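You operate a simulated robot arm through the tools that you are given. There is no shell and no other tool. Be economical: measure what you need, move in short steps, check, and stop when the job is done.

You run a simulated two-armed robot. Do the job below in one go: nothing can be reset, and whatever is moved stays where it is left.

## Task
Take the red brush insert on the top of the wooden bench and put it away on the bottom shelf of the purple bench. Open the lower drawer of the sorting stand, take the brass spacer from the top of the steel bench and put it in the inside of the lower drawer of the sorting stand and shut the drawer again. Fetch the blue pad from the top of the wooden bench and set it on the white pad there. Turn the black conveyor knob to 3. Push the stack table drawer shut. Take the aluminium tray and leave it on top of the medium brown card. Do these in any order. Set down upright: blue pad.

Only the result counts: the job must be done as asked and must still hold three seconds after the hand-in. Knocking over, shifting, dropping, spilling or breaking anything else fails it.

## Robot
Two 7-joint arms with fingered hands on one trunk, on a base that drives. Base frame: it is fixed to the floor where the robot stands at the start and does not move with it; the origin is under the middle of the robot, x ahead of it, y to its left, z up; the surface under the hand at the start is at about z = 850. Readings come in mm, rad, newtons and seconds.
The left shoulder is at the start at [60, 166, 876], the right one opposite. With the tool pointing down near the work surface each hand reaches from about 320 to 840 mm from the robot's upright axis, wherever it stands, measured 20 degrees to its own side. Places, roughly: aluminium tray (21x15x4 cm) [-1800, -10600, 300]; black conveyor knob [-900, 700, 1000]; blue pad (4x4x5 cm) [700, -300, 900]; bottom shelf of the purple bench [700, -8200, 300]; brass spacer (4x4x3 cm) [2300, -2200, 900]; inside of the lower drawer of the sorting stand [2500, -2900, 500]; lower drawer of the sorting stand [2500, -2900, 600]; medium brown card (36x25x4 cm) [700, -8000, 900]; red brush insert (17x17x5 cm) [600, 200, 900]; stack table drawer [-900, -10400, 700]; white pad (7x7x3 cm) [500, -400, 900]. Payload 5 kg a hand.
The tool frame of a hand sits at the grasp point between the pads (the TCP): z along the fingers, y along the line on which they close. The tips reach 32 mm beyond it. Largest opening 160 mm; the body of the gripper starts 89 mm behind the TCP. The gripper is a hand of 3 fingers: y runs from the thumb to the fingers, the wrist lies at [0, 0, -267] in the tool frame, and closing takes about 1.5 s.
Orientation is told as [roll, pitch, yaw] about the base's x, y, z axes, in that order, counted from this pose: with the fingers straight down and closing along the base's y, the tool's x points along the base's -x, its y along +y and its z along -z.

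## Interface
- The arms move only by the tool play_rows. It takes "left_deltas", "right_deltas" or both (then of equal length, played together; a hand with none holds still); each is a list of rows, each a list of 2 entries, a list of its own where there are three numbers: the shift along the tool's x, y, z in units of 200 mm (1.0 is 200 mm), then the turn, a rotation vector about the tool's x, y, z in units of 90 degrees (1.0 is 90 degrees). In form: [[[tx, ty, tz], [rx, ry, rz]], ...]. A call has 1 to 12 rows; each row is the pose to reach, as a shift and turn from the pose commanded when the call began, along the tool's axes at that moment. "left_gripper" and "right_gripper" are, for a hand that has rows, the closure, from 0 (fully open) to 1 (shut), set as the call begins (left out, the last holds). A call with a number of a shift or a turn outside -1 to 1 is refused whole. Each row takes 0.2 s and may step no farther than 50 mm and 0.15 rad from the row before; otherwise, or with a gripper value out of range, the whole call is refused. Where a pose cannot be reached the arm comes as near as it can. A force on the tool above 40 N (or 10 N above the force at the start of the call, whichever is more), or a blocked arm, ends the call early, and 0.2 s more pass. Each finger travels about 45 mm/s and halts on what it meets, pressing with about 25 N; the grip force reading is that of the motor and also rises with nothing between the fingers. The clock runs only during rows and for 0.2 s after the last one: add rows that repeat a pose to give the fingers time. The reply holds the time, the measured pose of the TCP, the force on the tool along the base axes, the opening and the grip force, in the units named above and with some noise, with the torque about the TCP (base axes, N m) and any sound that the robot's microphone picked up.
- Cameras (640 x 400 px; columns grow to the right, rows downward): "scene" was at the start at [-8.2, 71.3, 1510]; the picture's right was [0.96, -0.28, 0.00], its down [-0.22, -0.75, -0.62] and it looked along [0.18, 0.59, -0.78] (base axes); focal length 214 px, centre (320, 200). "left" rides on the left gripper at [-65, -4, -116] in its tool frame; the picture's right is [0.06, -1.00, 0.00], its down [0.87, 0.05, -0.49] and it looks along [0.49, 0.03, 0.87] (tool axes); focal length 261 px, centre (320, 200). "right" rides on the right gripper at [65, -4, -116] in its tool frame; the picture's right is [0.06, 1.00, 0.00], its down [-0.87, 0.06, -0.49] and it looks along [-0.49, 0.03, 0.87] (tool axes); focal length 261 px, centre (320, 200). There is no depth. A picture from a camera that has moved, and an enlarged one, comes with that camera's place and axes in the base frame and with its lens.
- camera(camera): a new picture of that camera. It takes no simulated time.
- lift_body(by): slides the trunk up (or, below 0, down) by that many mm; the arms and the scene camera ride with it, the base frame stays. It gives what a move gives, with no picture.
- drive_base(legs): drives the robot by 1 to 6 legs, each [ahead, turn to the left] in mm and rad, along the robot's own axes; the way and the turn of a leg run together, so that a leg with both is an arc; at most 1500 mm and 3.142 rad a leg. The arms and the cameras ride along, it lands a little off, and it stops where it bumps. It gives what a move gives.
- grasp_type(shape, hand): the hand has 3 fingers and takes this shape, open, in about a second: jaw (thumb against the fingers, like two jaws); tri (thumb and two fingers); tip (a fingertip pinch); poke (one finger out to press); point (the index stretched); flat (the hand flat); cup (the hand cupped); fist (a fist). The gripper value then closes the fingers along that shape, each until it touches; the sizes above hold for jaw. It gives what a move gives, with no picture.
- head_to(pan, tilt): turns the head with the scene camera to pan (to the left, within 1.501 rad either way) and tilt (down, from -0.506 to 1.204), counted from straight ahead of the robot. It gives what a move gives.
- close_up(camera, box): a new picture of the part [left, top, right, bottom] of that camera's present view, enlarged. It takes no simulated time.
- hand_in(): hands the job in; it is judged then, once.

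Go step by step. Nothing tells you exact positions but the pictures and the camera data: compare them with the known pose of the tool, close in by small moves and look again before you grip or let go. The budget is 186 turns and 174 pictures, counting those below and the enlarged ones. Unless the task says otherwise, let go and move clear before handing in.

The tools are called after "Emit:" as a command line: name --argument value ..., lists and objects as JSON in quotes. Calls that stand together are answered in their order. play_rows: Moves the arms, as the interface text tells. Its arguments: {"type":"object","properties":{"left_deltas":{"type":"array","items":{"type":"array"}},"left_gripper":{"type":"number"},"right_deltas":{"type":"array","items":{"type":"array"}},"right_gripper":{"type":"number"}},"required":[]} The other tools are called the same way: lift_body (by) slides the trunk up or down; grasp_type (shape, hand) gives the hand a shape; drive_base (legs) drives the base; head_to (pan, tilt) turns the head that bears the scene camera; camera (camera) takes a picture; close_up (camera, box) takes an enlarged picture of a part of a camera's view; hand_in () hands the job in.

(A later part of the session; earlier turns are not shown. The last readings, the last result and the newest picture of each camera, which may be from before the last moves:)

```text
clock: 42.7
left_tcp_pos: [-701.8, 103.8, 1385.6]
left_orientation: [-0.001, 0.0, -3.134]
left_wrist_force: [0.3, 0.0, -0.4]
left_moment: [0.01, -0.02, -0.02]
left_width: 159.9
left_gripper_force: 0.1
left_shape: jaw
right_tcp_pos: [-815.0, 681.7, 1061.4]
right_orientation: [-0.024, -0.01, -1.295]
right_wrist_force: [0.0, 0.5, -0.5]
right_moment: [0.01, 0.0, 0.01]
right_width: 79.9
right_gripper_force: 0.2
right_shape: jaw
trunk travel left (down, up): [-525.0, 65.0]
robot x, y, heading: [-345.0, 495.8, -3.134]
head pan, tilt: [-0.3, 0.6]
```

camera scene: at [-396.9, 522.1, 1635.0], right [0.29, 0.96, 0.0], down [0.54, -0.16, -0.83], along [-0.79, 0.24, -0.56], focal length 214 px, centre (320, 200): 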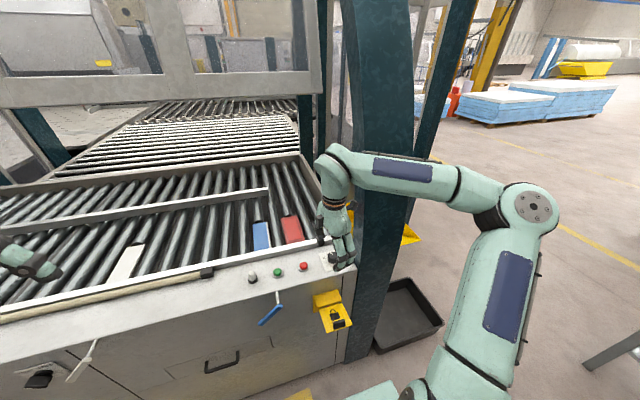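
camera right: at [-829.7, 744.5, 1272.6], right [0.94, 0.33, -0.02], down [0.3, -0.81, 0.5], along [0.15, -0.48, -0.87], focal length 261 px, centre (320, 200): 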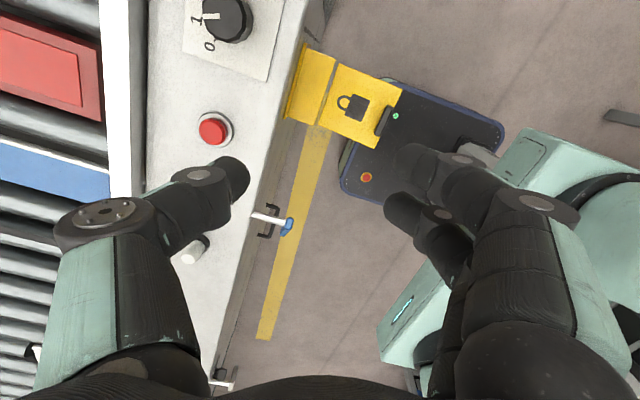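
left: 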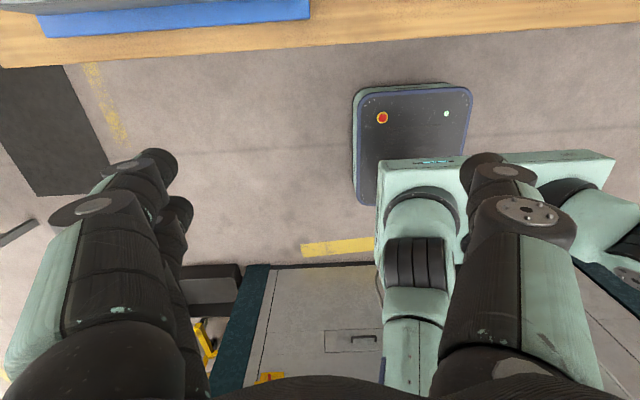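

The hand now responds. Moving over the knob at 20 mm above it.

Emit:
play_rows --right_deltas '[[[0.1, -0.11, 0], [-0.015, 0.006, 0]], [[0.2, -0.22, 0], [-0.015, 0.006, 0]], [[0.3, -0.33, 0.05], [-0.015, 0.006, 0]], [[0.407, -0.446, 0.1], [-0.015, 0.006, 0]], [[0.407, -0.446, 0.1], [-0.015, 0.006, 0]]]'

Emit:
camera --camera "right"

Emit:
close_up --camera "scene" --box '[280, 140, 420, 290]'

```text
clock: 43.9
left_tcp_pos: [-703.3, 103.7, 1386.4]
left_orientation: [0.0, 0.0, -3.135]
left_wrist_force: [-0.9, -0.4, -0.9]
left_moment: [0.04, -0.01, 0.01]
left_width: 160.1
left_gripper_force: 0.0
left_shape: jaw
right_tcp_pos: [-867.9, 708.5, 1062.5]
right_orientation: [-0.001, 0.002, -1.297]
right_wrist_force: [0.7, 0.3, -0.4]
right_moment: [0.02, 0.0, 0.0]
right_width: 79.9
right_gripper_force: 0.2
right_shape: jaw
right hand out of reach, approached as far as the arm can: row 3, 4, 5
trunk travel left (down, up): [-525.0, 65.0]
robot x, y, heading: [-345.4, 495.2, -3.135]
head pan, tilt: [-0.3, 0.6]
```

```text
141 pictures are left
camera right: at [-889.3, 769.7, 1177.9], right [0.94, 0.33, 0.0], down [0.29, -0.82, 0.49], along [0.16, -0.46, -0.87], focal length 261 px, centre (320, 200)
```

right: 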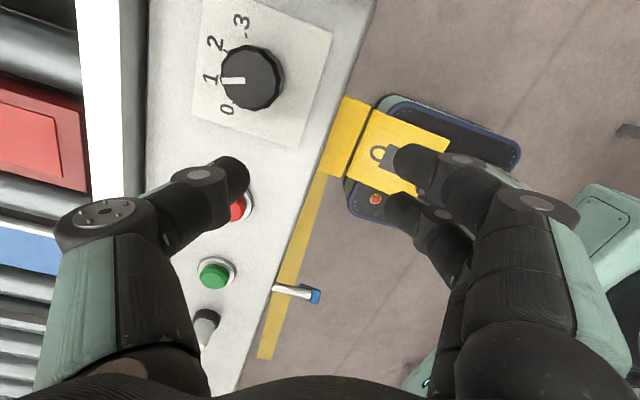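

```text
2.67 times, centred on (350, 215) of scene
camera zoom: at [-397.0, 520.1, 1635.0], right [0.29, 0.96, 0.0], down [0.54, -0.16, -0.83], along [-0.79, 0.24, -0.56], focal length 572 px, centre (240, 160)
```

zoom: 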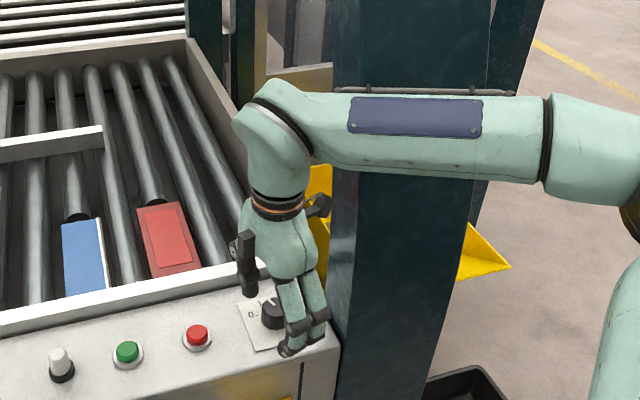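

The right arm's geometry is cramped by its elbow near the post. I'll retract it and use the left arm instead, from a stand further to +y.

Emit:
play_rows --right_deltas '[[[-0.05, 0.2, -0.1], [0, 0, 0.09]], [[-0.1, 0.4, -0.2], [0, 0, 0.18]], [[-0.15, 0.6, -0.3], [0, 0, 0.27]], [[-0.2, 0.8, -0.4], [0, 0, 0.36]], [[-0.2, 1.0, -0.5], [0, 0, 0.45]], [[-0.2, 1.0, -0.5], [0, 0, 0.54]], [[-0.2, 1.0, -0.5], [0, 0, 0.63]], [[-0.2, 1.0, -0.5], [0, 0, 0.72]], [[-0.2, 1.0, -0.5], [0, 0, 0.81]], [[-0.2, 1.0, -0.5], [0, 0, 0.9]], [[-0.2, 1.0, -0.5], [0, 0, 0.99]]]'

Emit:
drive_base --legs '[[-250, 0], [0, -1.571], [400, 0], [0, 1.571], [220, 0]]'

Emit:
head_to --pan 0.2 --tilt 0.7

Emit:
camera --camera "scene"

```text
clock: 46.3
left_tcp_pos: [-701.8, 103.9, 1385.8]
left_orientation: [0.002, 0.0, -3.133]
left_wrist_force: [-0.5, 0.5, 0.5]
left_moment: [0.02, 0.01, -0.01]
left_width: 159.8
left_gripper_force: 0.1
left_shape: jaw
right_tcp_pos: [-668.4, 725.6, 1160.7]
right_orientation: [-0.001, 0.0, -2.853]
right_wrist_force: [0.2, -0.2, 0.7]
right_moment: [-0.03, 0.03, 0.0]
right_width: 80.1
right_gripper_force: 0.1
right_shape: jaw
trunk travel left (down, up): [-525.0, 65.0]
robot x, y, heading: [-342.5, 496.8, -3.134]
head pan, tilt: [-0.3, 0.6]
```

```text
clock: 59.4
left_tcp_pos: [-673.5, 507.0, 1385.1]
left_orientation: [0.001, 0.003, 3.135]
left_wrist_force: [-0.5, -0.4, -0.5]
left_moment: [-0.05, -0.08, 0.03]
left_width: 160.0
left_gripper_force: 0.1
left_shape: jaw
right_tcp_pos: [-630.7, 1128.2, 1161.9]
right_orientation: [-0.002, 0.002, -2.865]
right_wrist_force: [-0.4, -0.6, -0.8]
right_moment: [-0.02, -0.02, 0.0]
right_width: 80.0
right_gripper_force: 0.2
right_shape: jaw
trunk travel left (down, up): [-525.0, 65.0]
robot x, y, heading: [-309.0, 894.4, 3.137]
head pan, tilt: [-0.3, 0.6]
```

```text
clock: 60.4
left_tcp_pos: [-672.6, 508.6, 1386.0]
left_orientation: [0.0, 0.003, 3.135]
left_wrist_force: [-0.1, -0.1, 0.9]
left_moment: [0.05, 0.0, -0.02]
left_width: 159.9
left_gripper_force: 0.0
left_shape: jaw
right_tcp_pos: [-629.4, 1128.4, 1162.0]
right_orientation: [-0.001, -0.002, -2.865]
right_wrist_force: [0.3, -0.4, 0.1]
right_moment: [0.02, 0.0, 0.0]
right_width: 80.0
right_gripper_force: 0.2
right_shape: jaw
trunk travel left (down, up): [-525.0, 65.0]
robot x, y, heading: [-309.8, 895.1, 3.138]
head pan, tilt: [0.201, 0.7]
```

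```text
139 pictures are left
camera scene: at [-360.9, 876.9, 1626.3], right [-0.19, 0.98, 0.0], down [0.63, 0.12, -0.77], along [-0.75, -0.15, -0.64], focal length 214 px, centre (320, 200)
```

scene: 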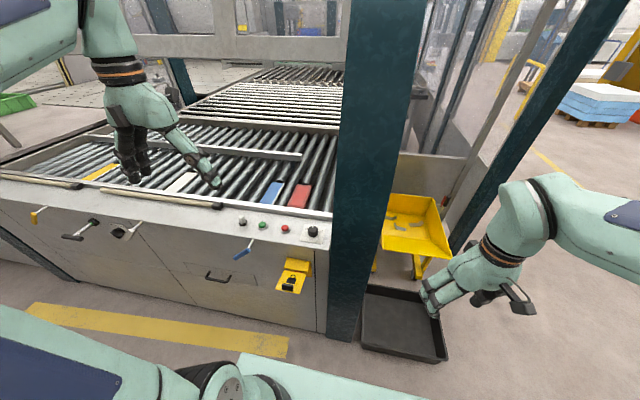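

Left hand has a free line to the knob. Approaching with yaw −65° and half closing.

Emit:
play_rows --left_deltas '[[[-0.11, -0.107, 0.115], [0, 0, 0.09]], [[-0.22, -0.214, 0.23], [0, 0, 0.18]], [[-0.33, -0.321, 0.345], [0, 0, 0.27]], [[-0.44, -0.428, 0.46], [0, 0, 0.36]], [[-0.55, -0.535, 0.575], [0, 0, 0.45]], [[-0.66, -0.642, 0.69], [0, 0, 0.54]], [[-0.77, -0.75, 0.8], [0, 0, 0.63]], [[-0.885, -0.86, 0.93], [0, 0, 0.72]], [[-0.885, -0.86, 0.93], [0, 0, 0.72]]]' --left_gripper 0.5

Emit:
camera --camera "left"

Emit:
camera --camera "scene"

```text
clock: 62.4
left_tcp_pos: [-848.0, 678.3, 1200.5]
left_orientation: [-0.001, 0.0, 2.003]
left_wrist_force: [-0.6, 0.3, 0.3]
left_moment: [0.01, 0.05, 0.0]
left_width: 80.6
left_gripper_force: 0.1
left_shape: jaw
right_tcp_pos: [-629.2, 1128.9, 1161.8]
right_orientation: [-0.002, 0.0, -2.863]
right_wrist_force: [0.4, -0.9, 0.1]
right_moment: [0.0, 0.0, 0.0]
right_width: 80.0
right_gripper_force: 0.0
right_shape: jaw
trunk travel left (down, up): [-525.0, 65.0]
robot x, y, heading: [-309.3, 893.7, 3.136]
head pan, tilt: [0.201, 0.7]
```

```text
138 pictures are left
camera left: at [-871.5, 738.9, 1315.9], right [0.93, 0.36, 0.0], down [0.31, -0.81, 0.49], along [0.18, -0.46, -0.87], focal length 261 px, centre (320, 200)
```

left: 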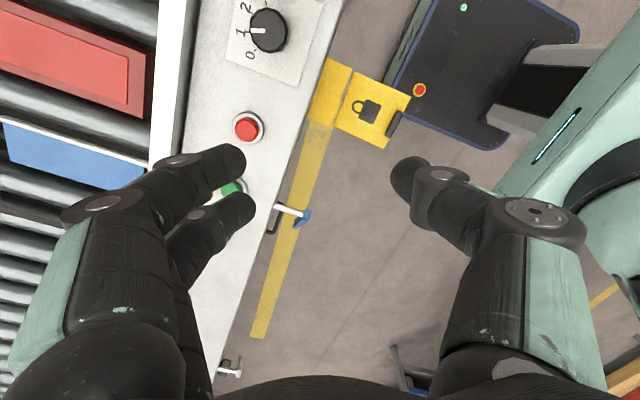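

```text
137 pictures are left
camera scene: at [-360.1, 876.5, 1626.4], right [-0.19, 0.98, 0.0], down [0.63, 0.12, -0.77], along [-0.75, -0.15, -0.64], focal length 214 px, centre (320, 200)
```

scene: 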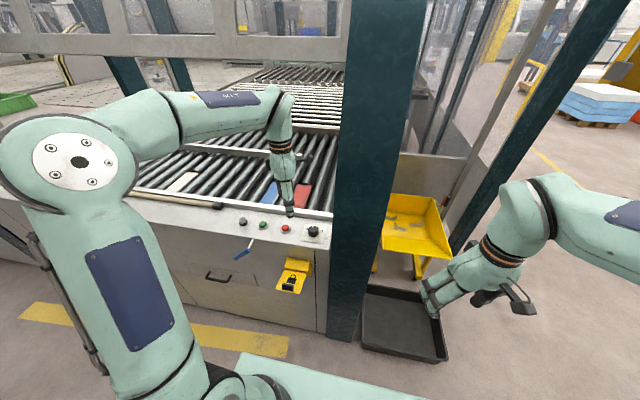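

Emit:
play_rows --left_deltas '[[[-0.1, 0.05, 0.15], [0, 0, 0]], [[-0.2, 0.1, 0.3], [0, 0, 0]], [[-0.3, 0.15, 0.45], [0, 0, 0]], [[-0.431, 0.231, 0.6], [0, 0, 0]], [[-0.431, 0.231, 0.775], [0, 0, 0]], [[-0.431, 0.231, 0.775], [0, 0, 0]]]'

Emit:
camera --camera "left"

Emit:
camera --camera "scene"

```text
clock: 63.8
left_tcp_pos: [-925.6, 737.9, 1045.3]
left_orientation: [-0.003, 0.002, 2.003]
left_wrist_force: [-0.7, -0.9, 0.5]
left_moment: [-0.01, 0.0, 0.01]
left_width: 80.6
left_gripper_force: 0.1
left_shape: jaw
right_tcp_pos: [-630.9, 1128.2, 1162.2]
right_orientation: [-0.003, 0.0, -2.864]
right_wrist_force: [-0.9, 0.1, 0.8]
right_moment: [0.05, -0.01, 0.03]
right_width: 79.7
right_gripper_force: 0.2
right_shape: jaw
trunk travel left (down, up): [-525.0, 65.0]
robot x, y, heading: [-304.6, 893.0, 3.135]
head pan, tilt: [0.201, 0.7]
```

```text
136 pictures are left
camera left: at [-950.1, 799.0, 1160.5], right [0.93, 0.36, 0.0], down [0.31, -0.81, 0.49], along [0.18, -0.46, -0.87], focal length 261 px, centre (320, 200)
```

left: 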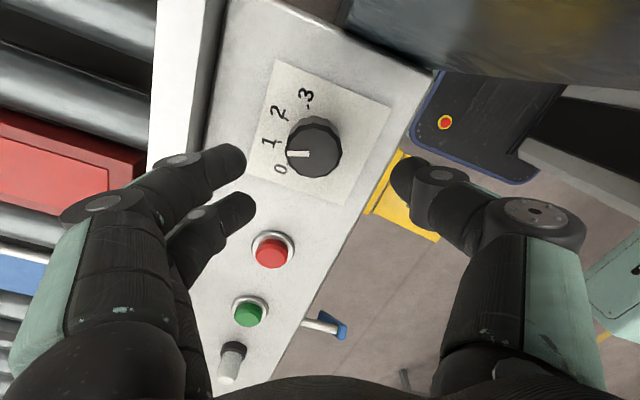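

```text
135 pictures are left
camera scene: at [-360.8, 877.0, 1626.3], right [-0.19, 0.98, 0.0], down [0.63, 0.12, -0.76], along [-0.75, -0.15, -0.64], focal length 214 px, centre (320, 200)
```

scene: 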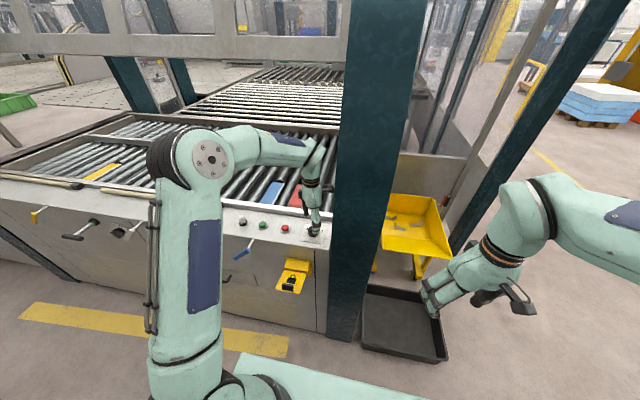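

Aligned within a few mm. Descending to 1000 and closing on the knob.

Emit:
play_rows --left_deltas '[[[0.01, 0.01, 0.1], [0, 0, 0]], [[0.01, 0.01, 0.2], [0, 0, 0]], [[0.01, 0.01, 0.225], [0, 0, 0]]]'

Emit:
play_rows --left_deltas '[[[0, 0, 0], [0, 0, 0]], [[0, 0, 0], [0, 0, 0]], [[0, 0, 0], [0, 0, 0]], [[0, 0, 0], [0, 0, 0]], [[0, 0, 0], [0, 0, 0]]]' --left_gripper 0.9

Emit:
camera --camera "left"

```text
clock: 64.6
left_tcp_pos: [-928.3, 736.8, 1001.2]
left_orientation: [-0.001, 0.0, 2.003]
left_wrist_force: [0.4, -0.1, -0.2]
left_moment: [0.02, 0.02, 0.01]
left_width: 80.6
left_gripper_force: 0.0
left_shape: jaw
right_tcp_pos: [-631.0, 1128.4, 1161.0]
right_orientation: [-0.002, 0.001, -2.864]
right_wrist_force: [-0.6, -0.2, 0.7]
right_moment: [0.01, 0.01, 0.03]
right_width: 79.8
right_gripper_force: 0.1
right_shape: jaw
trunk travel left (down, up): [-525.0, 65.0]
robot x, y, heading: [-308.9, 894.9, 3.135]
head pan, tilt: [0.201, 0.7]
```

```text
clock: 65.8
left_tcp_pos: [-927.5, 736.6, 999.3]
left_orientation: [-0.002, 0.002, 2.003]
left_wrist_force: [0.7, -0.1, -1.5]
left_moment: [-0.01, -0.01, -0.01]
left_width: 30.7
left_gripper_force: 24.3
left_shape: jaw
right_tcp_pos: [-630.2, 1128.7, 1162.9]
right_orientation: [-0.003, 0.001, -2.864]
right_wrist_force: [-0.1, 0.5, 0.1]
right_moment: [-0.01, 0.04, 0.02]
right_width: 80.1
right_gripper_force: 0.2
right_shape: jaw
trunk travel left (down, up): [-525.0, 65.0]
robot x, y, heading: [-309.2, 894.3, 3.136]
head pan, tilt: [0.201, 0.7]
```

```text
134 pictures are left
camera left: at [-951.5, 796.9, 1115.6], right [0.93, 0.36, 0.0], down [0.31, -0.81, 0.49], along [0.18, -0.46, -0.87], focal length 261 px, centre (320, 200)
```

left: 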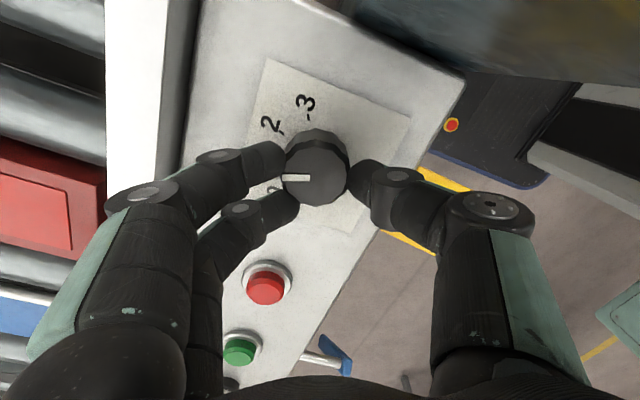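

Gripped. Turning clockwise about 45°.

Emit:
play_rows --left_deltas '[[[0, 0, 0], [0, 0, 0.08]], [[0, 0, 0], [0, 0, 0.16]], [[0, 0, 0], [0, 0, 0.24]], [[0, 0, 0], [0, 0, 0.32]], [[0, 0, 0], [0, 0, 0.4]], [[0, 0, 0], [0, 0, 0.48]], [[0, 0, 0], [0, 0, 0.54]], [[0, 0, 0], [0, 0, 0.54]]]'

Emit:
camera --camera "left"

```text
clock: 67.6
left_tcp_pos: [-929.0, 733.5, 999.8]
left_orientation: [0.002, 0.001, 1.156]
left_wrist_force: [-16.7, -21.3, 11.6]
left_moment: [-0.36, 0.48, 0.14]
left_width: 31.2
left_gripper_force: 25.1
left_shape: jaw
right_tcp_pos: [-630.9, 1126.5, 1161.5]
right_orientation: [-0.002, 0.002, -2.865]
right_wrist_force: [0.6, 0.3, 0.5]
right_moment: [0.01, 0.03, 0.0]
right_width: 79.8
right_gripper_force: 0.0
right_shape: jaw
trunk travel left (down, up): [-525.0, 65.0]
robot x, y, heading: [-310.3, 895.7, 3.13]
head pan, tilt: [0.201, 0.7]
```

```text
133 pictures are left
camera left: at [-899.0, 792.1, 1114.8], right [0.89, -0.46, 0.0], down [-0.4, -0.77, 0.49], along [-0.23, -0.44, -0.87], focal length 261 px, centre (320, 200)
```

left: 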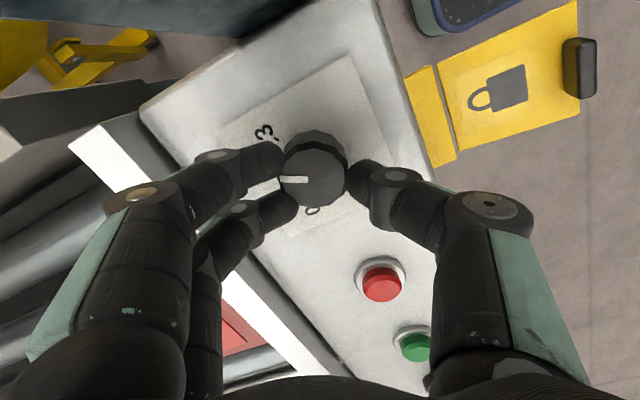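

The knob followed to about 2/past it; some side force from a small off-centre. I'll open, go up, and look.

Emit:
play_rows --left_deltas '[[[0, 0, 0], [0, 0, 0]], [[0, 0, 0], [0, 0, 0]], [[0, 0, 0], [0, 0, 0]], [[0, 0, 0], [0, 0, 0]], [[0, 0, -0.1], [0, 0, -0.09]], [[0, 0, -0.225], [0, 0, -0.18]], [[0, 0, -0.225], [0, 0, -0.27]], [[0, 0, -0.225], [0, 0, -0.36]], [[0, 0, -0.225], [0, 0, -0.45]], [[0, 0, -0.225], [0, 0, -0.54]], [[0, 0, -0.225], [0, 0, -0.54]]]' --left_gripper 0.5

Emit:
close_up --camera "left" --box '[230, 50, 410, 240]'

```text
clock: 70.0
left_tcp_pos: [-927.0, 735.6, 1044.3]
left_orientation: [-0.001, -0.001, 2.006]
left_wrist_force: [-0.9, -0.5, 0.4]
left_moment: [0.02, -0.02, -0.03]
left_width: 79.4
left_gripper_force: 0.1
left_shape: jaw
right_tcp_pos: [-630.2, 1127.3, 1161.7]
right_orientation: [-0.002, 0.0, -2.864]
right_wrist_force: [-0.8, 0.0, 0.4]
right_moment: [0.02, -0.04, 0.0]
right_width: 79.9
right_gripper_force: 0.1
right_shape: jaw
trunk travel left (down, up): [-525.0, 65.0]
robot x, y, heading: [-309.3, 894.8, 3.134]
head pan, tilt: [0.201, 0.7]
```

```text
2.11 times, centred on (320, 145) of left
camera zoom: at [-951.1, 797.4, 1160.3], right [0.93, 0.36, 0.0], down [0.32, -0.81, 0.49], along [0.18, -0.46, -0.87], focal length 549 px, centre (320, 316)
```

zoom: 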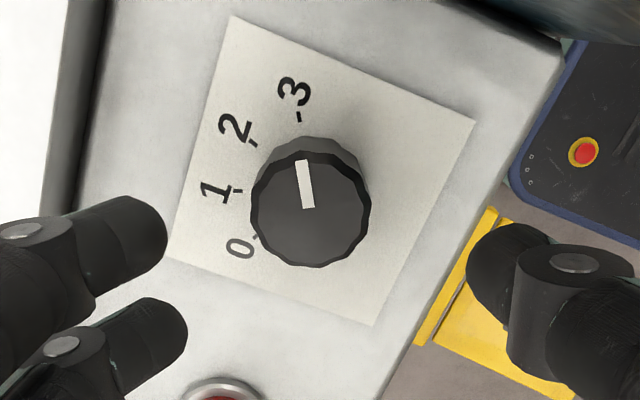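

The pointer lines up with the 3 mark. Retracting the left hand up and away.

Emit:
play_rows --left_deltas '[[[0, 0, -0.2], [0, 0, 0]], [[0, 0, -0.4], [0, 0, 0]], [[0.1, -0.1, -0.55], [0, 0, -0.09]], [[0.2, -0.22, -0.65], [0, 0, -0.18]], [[0.3, -0.34, -0.75], [0, 0, -0.27]], [[0.4, -0.46, -0.75], [0, 0, -0.36]], [[0.5, -0.58, -0.75], [0, 0, -0.45]], [[0.6, -0.7, -0.75], [0, 0, -0.54]], [[0.69, -0.78, -0.75], [0, 0, -0.63]], [[0.69, -0.78, -0.75], [0, 0, -0.72]]]'

Emit:
head_to --pan 0.3 --tilt 0.75

Emit:
close_up --camera "scene" --box '[270, 160, 400, 260]'

```text
clock: 72.2
left_tcp_pos: [-727.6, 677.2, 1194.8]
left_orientation: [-0.001, 0.001, 3.136]
left_wrist_force: [-0.8, 0.4, 0.9]
left_moment: [0.02, -0.01, -0.04]
left_width: 79.2
left_gripper_force: 0.0
left_shape: jaw
right_tcp_pos: [-629.3, 1129.0, 1160.9]
right_orientation: [-0.002, 0.0, -2.866]
right_wrist_force: [0.5, -0.2, 0.2]
right_moment: [-0.06, -0.03, 0.02]
right_width: 79.7
right_gripper_force: 0.1
right_shape: jaw
trunk travel left (down, up): [-525.0, 65.0]
robot x, y, heading: [-307.4, 893.5, 3.136]
head pan, tilt: [0.201, 0.7]
```

```text
clock: 72.8
left_tcp_pos: [-728.1, 676.1, 1194.5]
left_orientation: [-0.001, 0.001, 3.137]
left_wrist_force: [0.1, 0.8, 0.4]
left_moment: [0.01, -0.02, 0.04]
left_width: 79.7
left_gripper_force: 0.1
left_shape: jaw
right_tcp_pos: [-629.5, 1128.0, 1162.5]
right_orientation: [-0.003, -0.001, -2.865]
right_wrist_force: [0.0, -0.4, -0.1]
right_moment: [0.01, 0.01, -0.03]
right_width: 80.1
right_gripper_force: 0.1
right_shape: jaw
trunk travel left (down, up): [-525.0, 65.0]
robot x, y, heading: [-310.8, 894.4, 3.139]
head pan, tilt: [0.3, 0.75]
```

```text
4.00 times, centred on (335, 210) of scene
camera zoom: at [-356.9, 869.1, 1622.1], right [-0.29, 0.96, 0.0], down [0.65, 0.2, -0.73], along [-0.7, -0.21, -0.68], focal length 858 px, centre (260, 160)
```

zoom: 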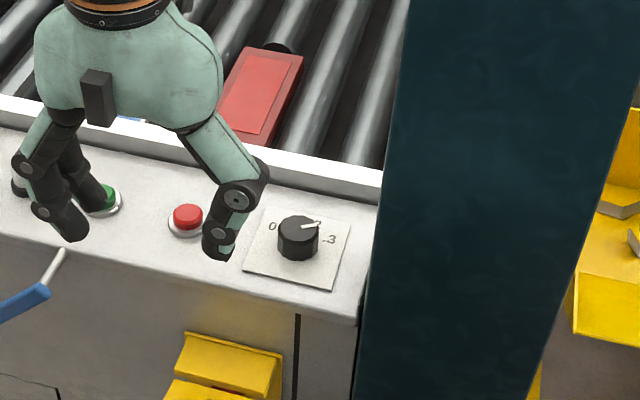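

Knob confirmed on 3. Now I'll drive down the aisle to look at the steel bench and sorting stand.

Emit:
drive_base --legs '[[0, 1.571], [1500, 0], [1000, 0], [0, 0.8]]'

Emit:
head_to --pan 0.2 --tilt 0.3

Emit:
camera --camera "scene"

```text
clock: 91.0
left_tcp_pos: [90.6, -1717.1, 1193.5]
left_orientation: [0.0, 0.001, -0.779]
left_wrist_force: [0.2, -0.3, -0.9]
left_moment: [0.01, -0.03, 0.03]
left_width: 79.4
left_gripper_force: 0.1
left_shape: jaw
right_tcp_pos: [-294.7, -1972.1, 1162.3]
right_orientation: [-0.002, 0.0, -0.494]
right_wrist_force: [-0.5, 0.0, -0.3]
right_moment: [-0.03, -0.01, 0.02]
right_width: 79.9
right_gripper_force: 0.0
right_shape: jaw
trunk travel left (down, up): [-525.0, 65.0]
robot x, y, heading: [-360.8, -1579.5, -0.781]
head pan, tilt: [0.3, 0.75]
```

```text
clock: 91.9
left_tcp_pos: [91.4, -1716.8, 1194.9]
left_orientation: [0.0, 0.003, -0.779]
left_wrist_force: [0.7, -0.4, -0.3]
left_moment: [0.01, 0.03, 0.01]
left_width: 79.5
left_gripper_force: 0.1
left_shape: jaw
right_tcp_pos: [-295.6, -1972.9, 1162.0]
right_orientation: [-0.002, -0.001, -0.493]
right_wrist_force: [0.6, -0.1, 0.1]
right_moment: [-0.01, -0.02, -0.01]
right_width: 79.9
right_gripper_force: 0.1
right_shape: jaw
trunk travel left (down, up): [-525.0, 65.0]
robot x, y, heading: [-364.9, -1583.8, -0.774]
head pan, tilt: [0.201, 0.3]
```

```text
130 pictures are left
camera scene: at [-305.6, -1611.3, 1662.4], right [-0.55, -0.84, 0.0], down [-0.25, 0.16, -0.95], along [0.8, -0.52, -0.3], focal length 214 px, centre (320, 200)
```

scene: 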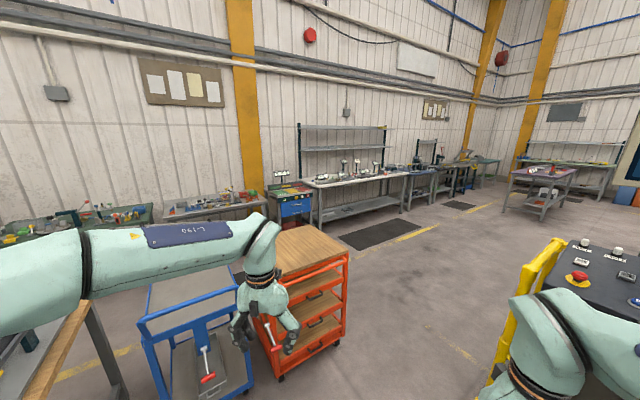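

Two carts stand before the steel bench. I'll go around the orange cart through the gap to about (1500,-2850).

Emit:
drive_base --legs '[[0, -0.28], [1415, 0], [0, 0.985], [1150, 0]]'

Emit:
head_to --pan 0.2 --tilt 0.5

Emit:
camera --camera "scene"

```text
clock: 107.9
left_tcp_pos: [1906.1, -2755.3, 1194.6]
left_orientation: [-0.001, 0.002, -0.091]
left_wrist_force: [-0.2, -0.8, -0.2]
left_moment: [0.01, -0.05, -0.02]
left_width: 79.5
left_gripper_force: 0.1
left_shape: jaw
right_tcp_pos: [1768.1, -3196.2, 1162.4]
right_orientation: [-0.002, 0.001, 0.192]
right_wrist_force: [0.5, -0.5, 0.1]
right_moment: [0.01, -0.02, 0.02]
right_width: 79.9
right_gripper_force: 0.1
right_shape: jaw
trunk travel left (down, up): [-525.0, 65.0]
robot x, y, heading: [1467.7, -2936.3, -0.092]
head pan, tilt: [0.201, 0.3]
```

```text
clock: 108.7
left_tcp_pos: [1905.0, -2754.7, 1194.7]
left_orientation: [0.0, 0.0, -0.092]
left_wrist_force: [0.0, -0.1, -0.5]
left_moment: [-0.02, 0.0, 0.0]
left_width: 79.7
left_gripper_force: 0.0
left_shape: jaw
right_tcp_pos: [1769.4, -3195.4, 1161.6]
right_orientation: [-0.001, -0.001, 0.192]
right_wrist_force: [-1.0, -0.9, -0.6]
right_moment: [0.0, 0.0, -0.01]
right_width: 79.8
right_gripper_force: 0.1
right_shape: jaw
trunk travel left (down, up): [-525.0, 65.0]
robot x, y, heading: [1469.7, -2936.1, -0.091]
head pan, tilt: [0.201, 0.499]
```

```text
129 pictures are left
camera scene: at [1528.7, -2924.3, 1644.1], right [0.11, -0.99, 0.0], down [-0.48, -0.05, -0.88], along [0.87, 0.09, -0.48], focal length 214 px, centre (320, 200)
```

scene: 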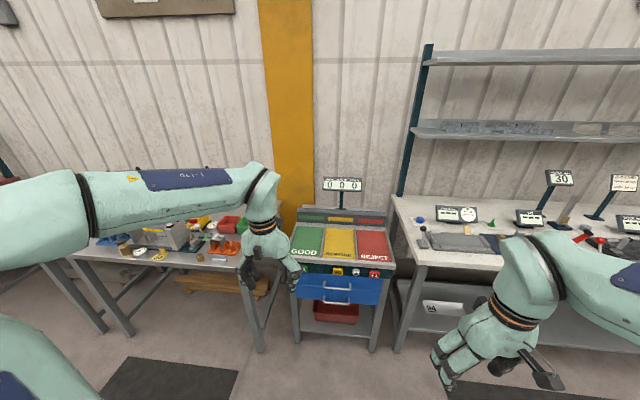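

Emit:
close_up --camera "scene" --box '[270, 200, 410, 350]'

Emit:
close_up --camera "scene" --box '[70, 190, 290, 320]'

```text
2.67 times, centred on (340, 275) of scene
camera zoom: at [1528.7, -2924.3, 1644.1], right [0.11, -0.99, 0.0], down [-0.48, -0.05, -0.88], along [0.87, 0.09, -0.48], focal length 572 px, centre (267, 0)
```

zoom: 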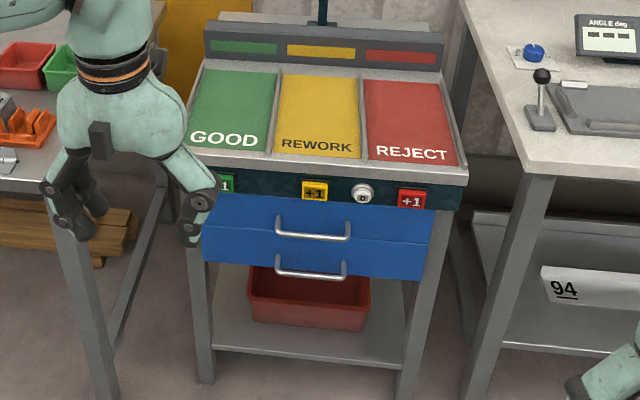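

```text
2.91 times, centred on (180, 255) of scene
camera zoom: at [1528.7, -2924.3, 1644.1], right [0.11, -0.99, 0.0], down [-0.48, -0.05, -0.88], along [0.87, 0.09, -0.48], focal length 624 px, centre (727, 40)
```

zoom: 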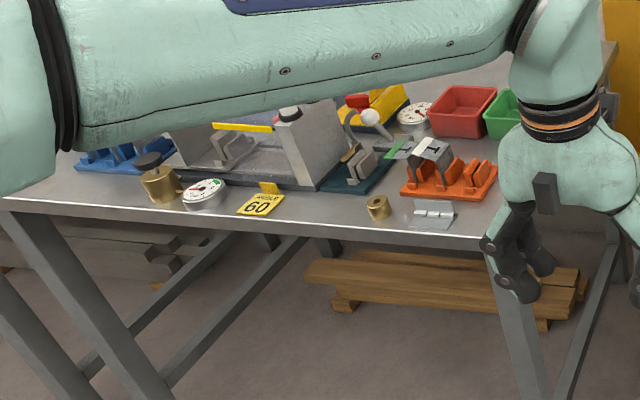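

The brass spacer (ring) is at about (2268,-2239) on the steel bench; the sorting stand's lower drawer has a bar handle near (2340,-2938,540). I'll first move in front of the spacer.

Emit:
drive_base --legs '[[0, 1.16], [520, 0], [0, -1.069]]'

Emit:
head_to --pan 0.3 --tilt 0.75

Emit:
camera --camera "scene"

Emit:
camera --camera "left"

```text
clock: 117.5
left_tcp_pos: [2149.5, -2272.2, 1194.4]
left_orientation: [0.0, 0.001, -0.036]
left_wrist_force: [0.4, -0.2, 0.0]
left_moment: [-0.04, -0.02, 0.03]
left_width: 79.2
left_gripper_force: 0.1
left_shape: jaw
right_tcp_pos: [2040.7, -2720.5, 1161.9]
right_orientation: [-0.001, 0.001, 0.249]
right_wrist_force: [-0.2, -0.7, -0.3]
right_moment: [0.0, 0.0, 0.01]
right_width: 79.9
right_gripper_force: 0.1
right_shape: jaw
trunk travel left (down, up): [-525.0, 65.0]
robot x, y, heading: [1724.0, -2476.6, -0.037]
head pan, tilt: [0.201, 0.499]
```

```text
clock: 118.3
left_tcp_pos: [2148.4, -2270.8, 1194.4]
left_orientation: [0.002, 0.001, -0.035]
left_wrist_force: [0.3, -0.1, -0.7]
left_moment: [0.01, -0.02, 0.01]
left_width: 79.6
left_gripper_force: 0.1
left_shape: jaw
right_tcp_pos: [2040.2, -2720.2, 1162.3]
right_orientation: [-0.002, 0.0, 0.25]
right_wrist_force: [0.5, -0.1, -0.3]
right_moment: [0.01, 0.02, 0.02]
right_width: 80.1
right_gripper_force: 0.0
right_shape: jaw
trunk travel left (down, up): [-525.0, 65.0]
robot x, y, heading: [1725.5, -2479.4, -0.034]
head pan, tilt: [0.3, 0.75]
```

```text
126 pictures are left
camera scene: at [1774.2, -2456.1, 1622.1], right [0.26, -0.96, 0.0], down [-0.66, -0.18, -0.73], along [0.71, 0.19, -0.68], focal length 214 px, centre (320, 200)
```

scene: 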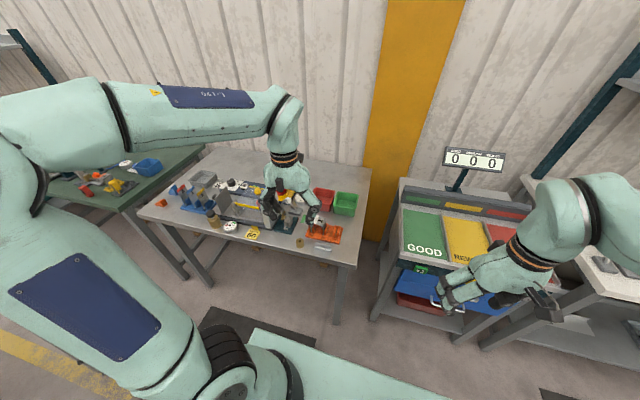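

```text
125 pictures are left
camera left: at [2214.3, -2277.7, 1310.0], right [-0.1, -1.0, 0.0], down [-0.87, 0.08, 0.49], along [-0.49, 0.05, -0.87], focal length 261 px, centre (320, 200)
```

left: 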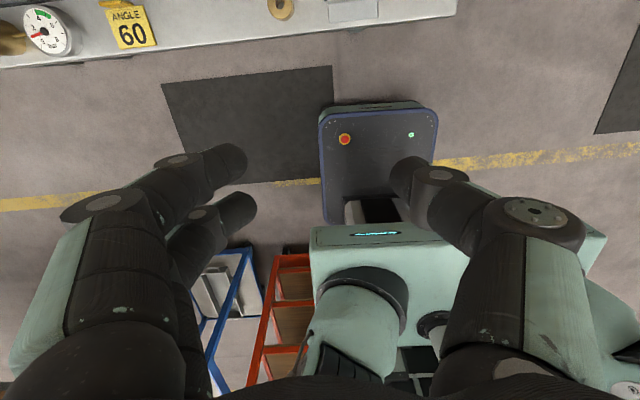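

Spacer triangulated to about (2277,-2229). Moving the left hand above it.

Emit:
play_rows --left_deltas '[[[-0.13, 0.046, 0.17], [0, 0, 0]], [[-0.26, 0.092, 0.34], [0, 0, 0]], [[-0.39, 0.138, 0.51], [0, 0, 0]], [[-0.52, 0.184, 0.68], [0, 0, 0]], [[-0.632, 0.232, 0.85], [0, 0, 0]], [[-0.632, 0.232, 0.85], [0, 0, 0]]]'

Emit:
camera --camera "left"

Emit:
close_up --camera "scene" --box '[190, 160, 350, 290]'

```text
clock: 119.7
left_tcp_pos: [2278.2, -2229.3, 1025.2]
left_orientation: [0.0, -0.002, -0.035]
left_wrist_force: [-0.3, 0.3, 0.3]
left_moment: [-0.01, -0.02, 0.03]
left_width: 79.4
left_gripper_force: 0.1
left_shape: jaw
right_tcp_pos: [2039.8, -2721.2, 1161.1]
right_orientation: [-0.001, 0.0, 0.25]
right_wrist_force: [-0.1, -0.4, 0.2]
right_moment: [0.02, -0.02, 0.05]
right_width: 79.9
right_gripper_force: 0.1
right_shape: jaw
trunk travel left (down, up): [-525.0, 65.0]
robot x, y, heading: [1723.6, -2479.8, -0.039]
head pan, tilt: [0.3, 0.75]
```

```text
124 pictures are left
camera left: at [2342.5, -2236.0, 1139.9], right [-0.1, -1.0, 0.0], down [-0.87, 0.08, 0.49], along [-0.49, 0.05, -0.87], focal length 261 px, centre (320, 200)
```

left: 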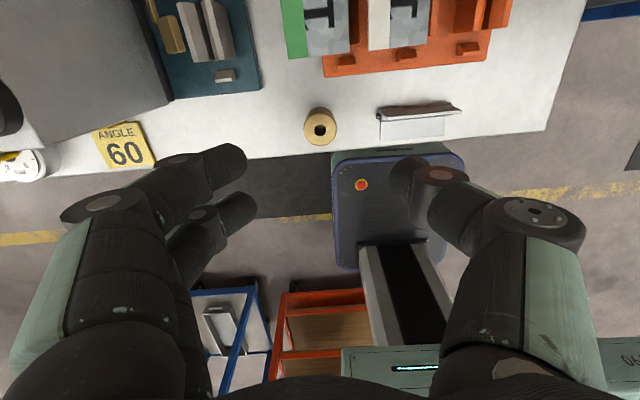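

```text
3.08 times, centred on (270, 225) of scene
camera zoom: at [1773.4, -2456.1, 1622.1], right [0.26, -0.96, 0.0], down [-0.66, -0.18, -0.73], along [0.71, 0.19, -0.68], focal length 660 px, centre (474, 123)
```

zoom: 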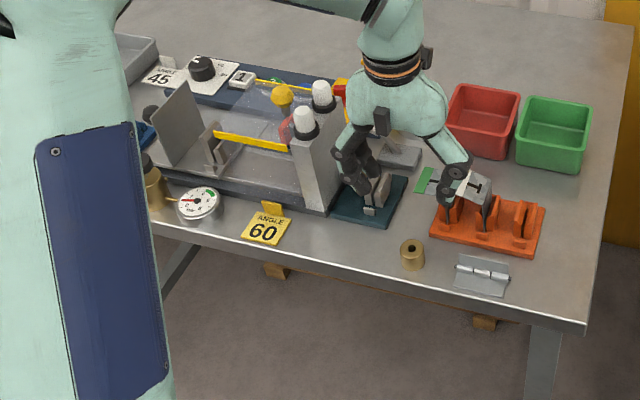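

Perfectly centred. Descending to z≈893 and closing.

Emit:
play_rows --left_deltas '[[[0, 0, 0.2], [0, 0, 0]], [[0, 0, 0.4], [0, 0, 0]], [[0, 0, 0.55], [0, 0, 0]], [[0, 0, 0.66], [0, 0, 0]], [[0, 0, 0.66], [0, 0, 0]]]'

Emit:
camera --camera "left"

Emit:
close_up --camera "scene" --box '[250, 180, 350, 270]'

```text
clock: 120.9
left_tcp_pos: [2277.0, -2230.6, 894.0]
left_orientation: [0.0, 0.0, -0.035]
left_wrist_force: [0.4, 0.1, 0.4]
left_moment: [0.01, 0.01, 0.0]
left_width: 79.6
left_gripper_force: 0.0
left_shape: jaw
right_tcp_pos: [2039.2, -2719.7, 1163.0]
right_orientation: [-0.002, 0.001, 0.248]
right_wrist_force: [0.7, 0.3, 0.1]
right_moment: [0.03, -0.02, -0.03]
right_width: 80.1
right_gripper_force: 0.1
right_shape: jaw
trunk travel left (down, up): [-525.0, 65.0]
robot x, y, heading: [1719.6, -2479.0, -0.036]
head pan, tilt: [0.3, 0.75]
```

```text
122 pictures are left
camera left: at [2341.8, -2236.7, 1008.0], right [-0.1, -1.0, 0.0], down [-0.87, 0.08, 0.49], along [-0.49, 0.05, -0.87], focal length 261 px, centre (320, 200)
```

left: 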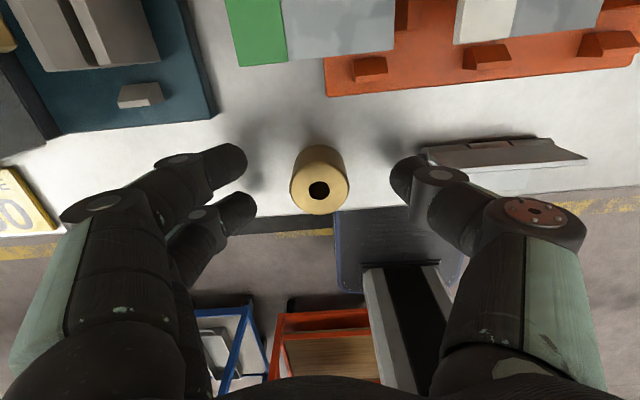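

```text
4.44 times, centred on (300, 225) of scene
camera zoom: at [1774.0, -2456.1, 1622.1], right [0.26, -0.96, 0.0], down [-0.66, -0.18, -0.73], along [0.71, 0.19, -0.68], focal length 953 px, centre (409, 89)
```

zoom: 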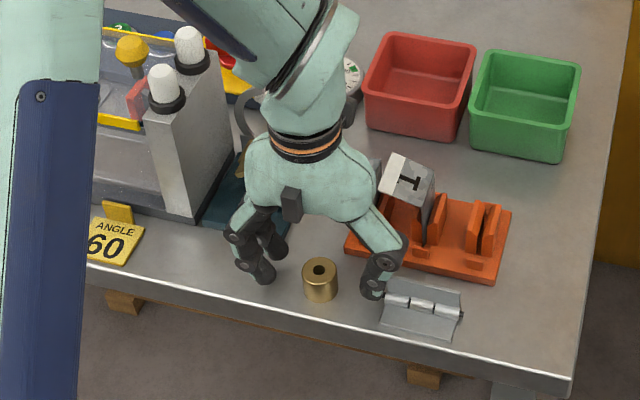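

Emit:
play_rows --left_deltas '[[[0, 0, 0.02], [0, 0, 0]], [[0, 0, 0.02], [0, 0, 0]], [[0, 0, 0.02], [0, 0, 0]], [[0, 0, 0.02], [0, 0, 0]], [[0, 0, 0.02], [0, 0, 0]], [[0, 0, 0.02], [0, 0, 0]]]' --left_gripper 0.9

Emit:
camera --camera "left"

```text
clock: 122.3
left_tcp_pos: [2277.0, -2229.3, 887.9]
left_orientation: [0.001, 0.001, -0.034]
left_wrist_force: [-0.2, -0.3, 0.0]
left_moment: [0.02, -0.02, 0.0]
left_width: 23.4
left_gripper_force: 24.8
left_shape: jaw
right_tcp_pos: [2039.5, -2719.9, 1162.6]
right_orientation: [0.0, -0.001, 0.25]
right_wrist_force: [-0.3, 0.3, 0.9]
right_moment: [-0.01, -0.03, 0.01]
right_width: 79.9
right_gripper_force: 0.0
right_shape: jaw
trunk travel left (down, up): [-525.0, 65.0]
robot x, y, heading: [1725.7, -2475.5, -0.036]
head pan, tilt: [0.3, 0.75]
```

```text
120 pictures are left
camera left: at [2342.0, -2236.2, 1004.1], right [-0.1, -1.0, 0.0], down [-0.87, 0.08, 0.49], along [-0.49, 0.05, -0.87], focal length 261 px, centre (320, 200)
```

left: 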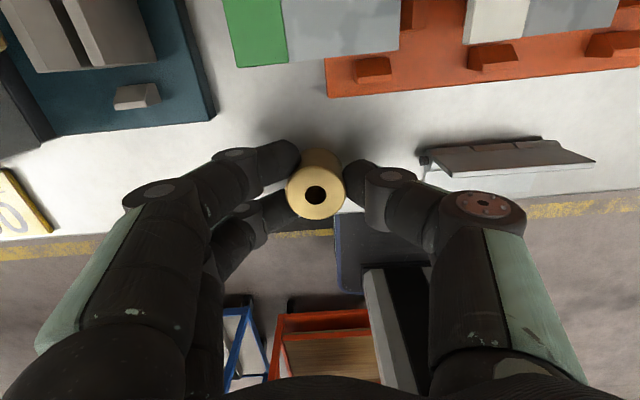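

Held. Lifting and pulling back.

Emit:
play_rows --left_deltas '[[[0, 0, -0.2], [0, 0, 0]], [[0, 0, -0.4], [0, 0, 0]], [[0, 0, -0.6], [0, 0, 0]], [[0.1, 0, -0.8], [0, 0, 0]], [[0.25, 0, -0.97], [0, 0, 0]], [[0.45, 0, -1], [0, 0, 0]], [[0.65, 0, -1], [0, 0, 0]], [[0.85, 0, -1], [0, 0, 0]], [[0.85, 0, -1], [0, 0, 0]]]'

Emit:
drive_base --legs '[[-250, 0], [0, -1.534], [440, 0], [0, 1.571]]'

Emit:
camera --camera "left"

Emit:
head_to --pan 0 --tilt 0.7

Emit:
camera --camera "scene"

```text
clock: 124.3
left_tcp_pos: [2109.8, -2223.4, 1089.2]
left_orientation: [0.0, 0.002, -0.035]
left_wrist_force: [-0.1, 0.5, -0.6]
left_moment: [-0.02, 0.01, 0.0]
left_width: 23.1
left_gripper_force: 25.1
left_shape: jaw
right_tcp_pos: [2041.2, -2720.8, 1161.5]
right_orientation: [0.0, 0.001, 0.251]
right_wrist_force: [-0.5, -0.1, -0.5]
right_moment: [0.03, 0.01, 0.01]
right_width: 79.9
right_gripper_force: 0.0
right_shape: jaw
trunk travel left (down, up): [-525.0, 65.0]
robot x, y, heading: [1723.0, -2477.4, -0.035]
head pan, tilt: [0.3, 0.75]
```

```text
clock: 126.3
left_tcp_pos: [1863.3, -2215.3, 1089.1]
left_orientation: [-0.001, 0.002, -0.037]
left_wrist_force: [0.5, -0.3, -0.9]
left_moment: [-0.02, 0.02, 0.02]
left_width: 23.1
left_gripper_force: 24.5
left_shape: jaw
right_tcp_pos: [1792.7, -2712.6, 1161.5]
right_orientation: [-0.002, 0.0, 0.247]
right_wrist_force: [0.6, 0.3, 0.6]
right_moment: [0.02, 0.02, 0.0]
right_width: 79.9
right_gripper_force: 0.0
right_shape: jaw
trunk travel left (down, up): [-525.0, 65.0]
robot x, y, heading: [1474.6, -2470.4, -0.041]
head pan, tilt: [0.3, 0.75]
stopped in leg 1: the robot was blocked; the commanded pose is now the measured one
```

```text
119 pictures are left
camera left: at [1929.3, -2220.2, 1203.8], right [-0.1, -0.99, 0.0], down [-0.87, 0.09, 0.49], along [-0.49, 0.05, -0.87], focal length 261 px, centre (320, 200)
```

left: 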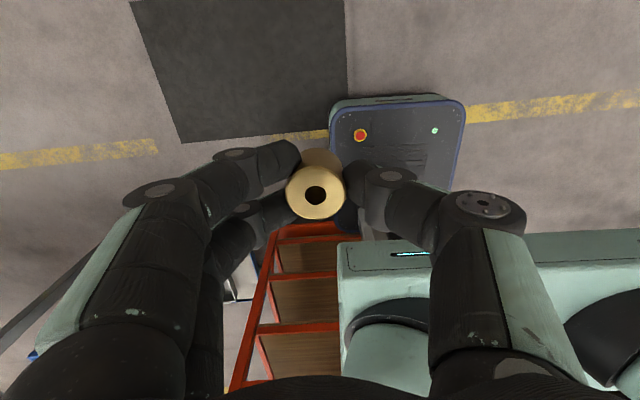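

```text
clock: 127.1
left_tcp_pos: [1864.6, -2213.7, 1088.4]
left_orientation: [0.0, 0.001, -0.036]
left_wrist_force: [-0.9, -0.9, -1.2]
left_moment: [0.0, 0.03, 0.0]
left_width: 23.2
left_gripper_force: 25.1
left_shape: jaw
right_tcp_pos: [1793.7, -2710.6, 1162.4]
right_orientation: [-0.001, 0.0, 0.246]
right_wrist_force: [-0.7, 0.1, -0.1]
right_moment: [-0.01, 0.05, -0.02]
right_width: 79.8
right_gripper_force: 0.1
right_shape: jaw
trunk travel left (down, up): [-525.0, 65.0]
robot x, y, heading: [1475.0, -2464.7, -0.038]
head pan, tilt: [0.0, 0.7]
```

```text
118 pictures are left
camera scene: at [1532.5, -2471.8, 1626.3], right [-0.04, -1.0, 0.0], down [-0.64, 0.02, -0.76], along [0.76, -0.03, -0.64], focal length 214 px, centre (320, 200)
```

scene: 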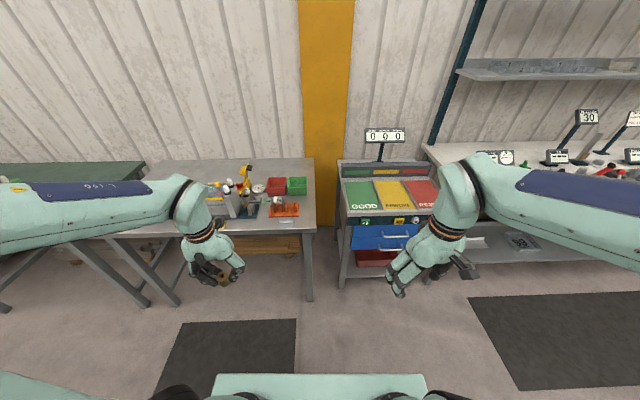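

The base bumped the cart lightly behind; I'll go forward first, then move over to the sorting stand.

Emit:
drive_base --legs '[[200, 0], [0, -1.534], [470, 0], [0, 1.571]]'

Emit:
camera --camera "scene"

Emit:
head_to --pan 1.5 --tilt 0.4

Emit:
camera --camera "scene"

```text
clock: 138.9
left_tcp_pos: [2048.4, -2688.1, 1088.4]
left_orientation: [0.0, 0.0, -0.023]
left_wrist_force: [0.5, 0.3, -0.8]
left_moment: [-0.03, 0.01, -0.01]
left_width: 23.1
left_gripper_force: 25.3
left_shape: jaw
right_tcp_pos: [1985.3, -3186.6, 1162.8]
right_orientation: [-0.003, -0.001, 0.262]
right_wrist_force: [0.3, 0.6, -0.2]
right_moment: [-0.01, -0.01, 0.0]
right_width: 80.1
right_gripper_force: 0.0
right_shape: jaw
trunk travel left (down, up): [-525.0, 65.0]
robot x, y, heading: [1665.6, -2947.9, -0.022]
head pan, tilt: [0.0, 0.7]
```

```text
117 pictures are left
camera scene: at [1721.6, -2951.1, 1626.3], right [-0.02, -1.0, 0.0], down [-0.64, 0.01, -0.76], along [0.76, -0.02, -0.64], focal length 214 px, centre (320, 200)
```

scene: 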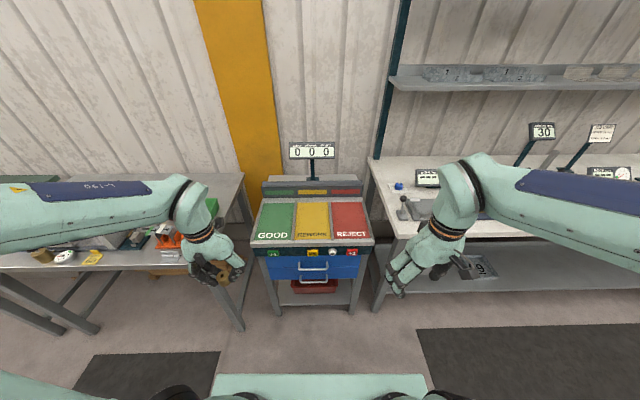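

```text
clock: 140.5
left_tcp_pos: [2049.7, -2688.0, 1088.0]
left_orientation: [0.0, 0.002, -0.022]
left_wrist_force: [-0.6, -0.1, -0.7]
left_moment: [-0.03, -0.03, 0.02]
left_width: 22.8
left_gripper_force: 25.2
left_shape: jaw
right_tcp_pos: [1986.5, -3187.4, 1161.9]
right_orientation: [-0.001, 0.0, 0.261]
right_wrist_force: [0.4, -0.5, 0.1]
right_moment: [-0.01, 0.02, 0.04]
right_width: 79.9
right_gripper_force: 0.0
right_shape: jaw
trunk travel left (down, up): [-525.0, 65.0]
robot x, y, heading: [1665.5, -2950.3, -0.021]
head pan, tilt: [1.499, 0.4]
```

```text
116 pictures are left
camera scene: at [1645.5, -2857.2, 1653.2], right [1.0, -0.09, 0.0], down [-0.04, -0.39, -0.92], along [0.09, 0.92, -0.39], focal length 214 px, centre (320, 200)
```

scene: 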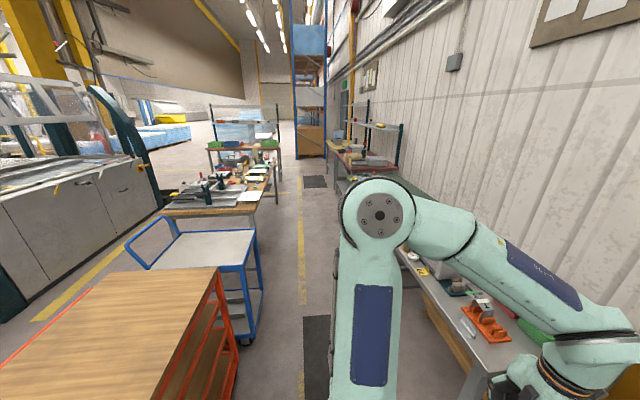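

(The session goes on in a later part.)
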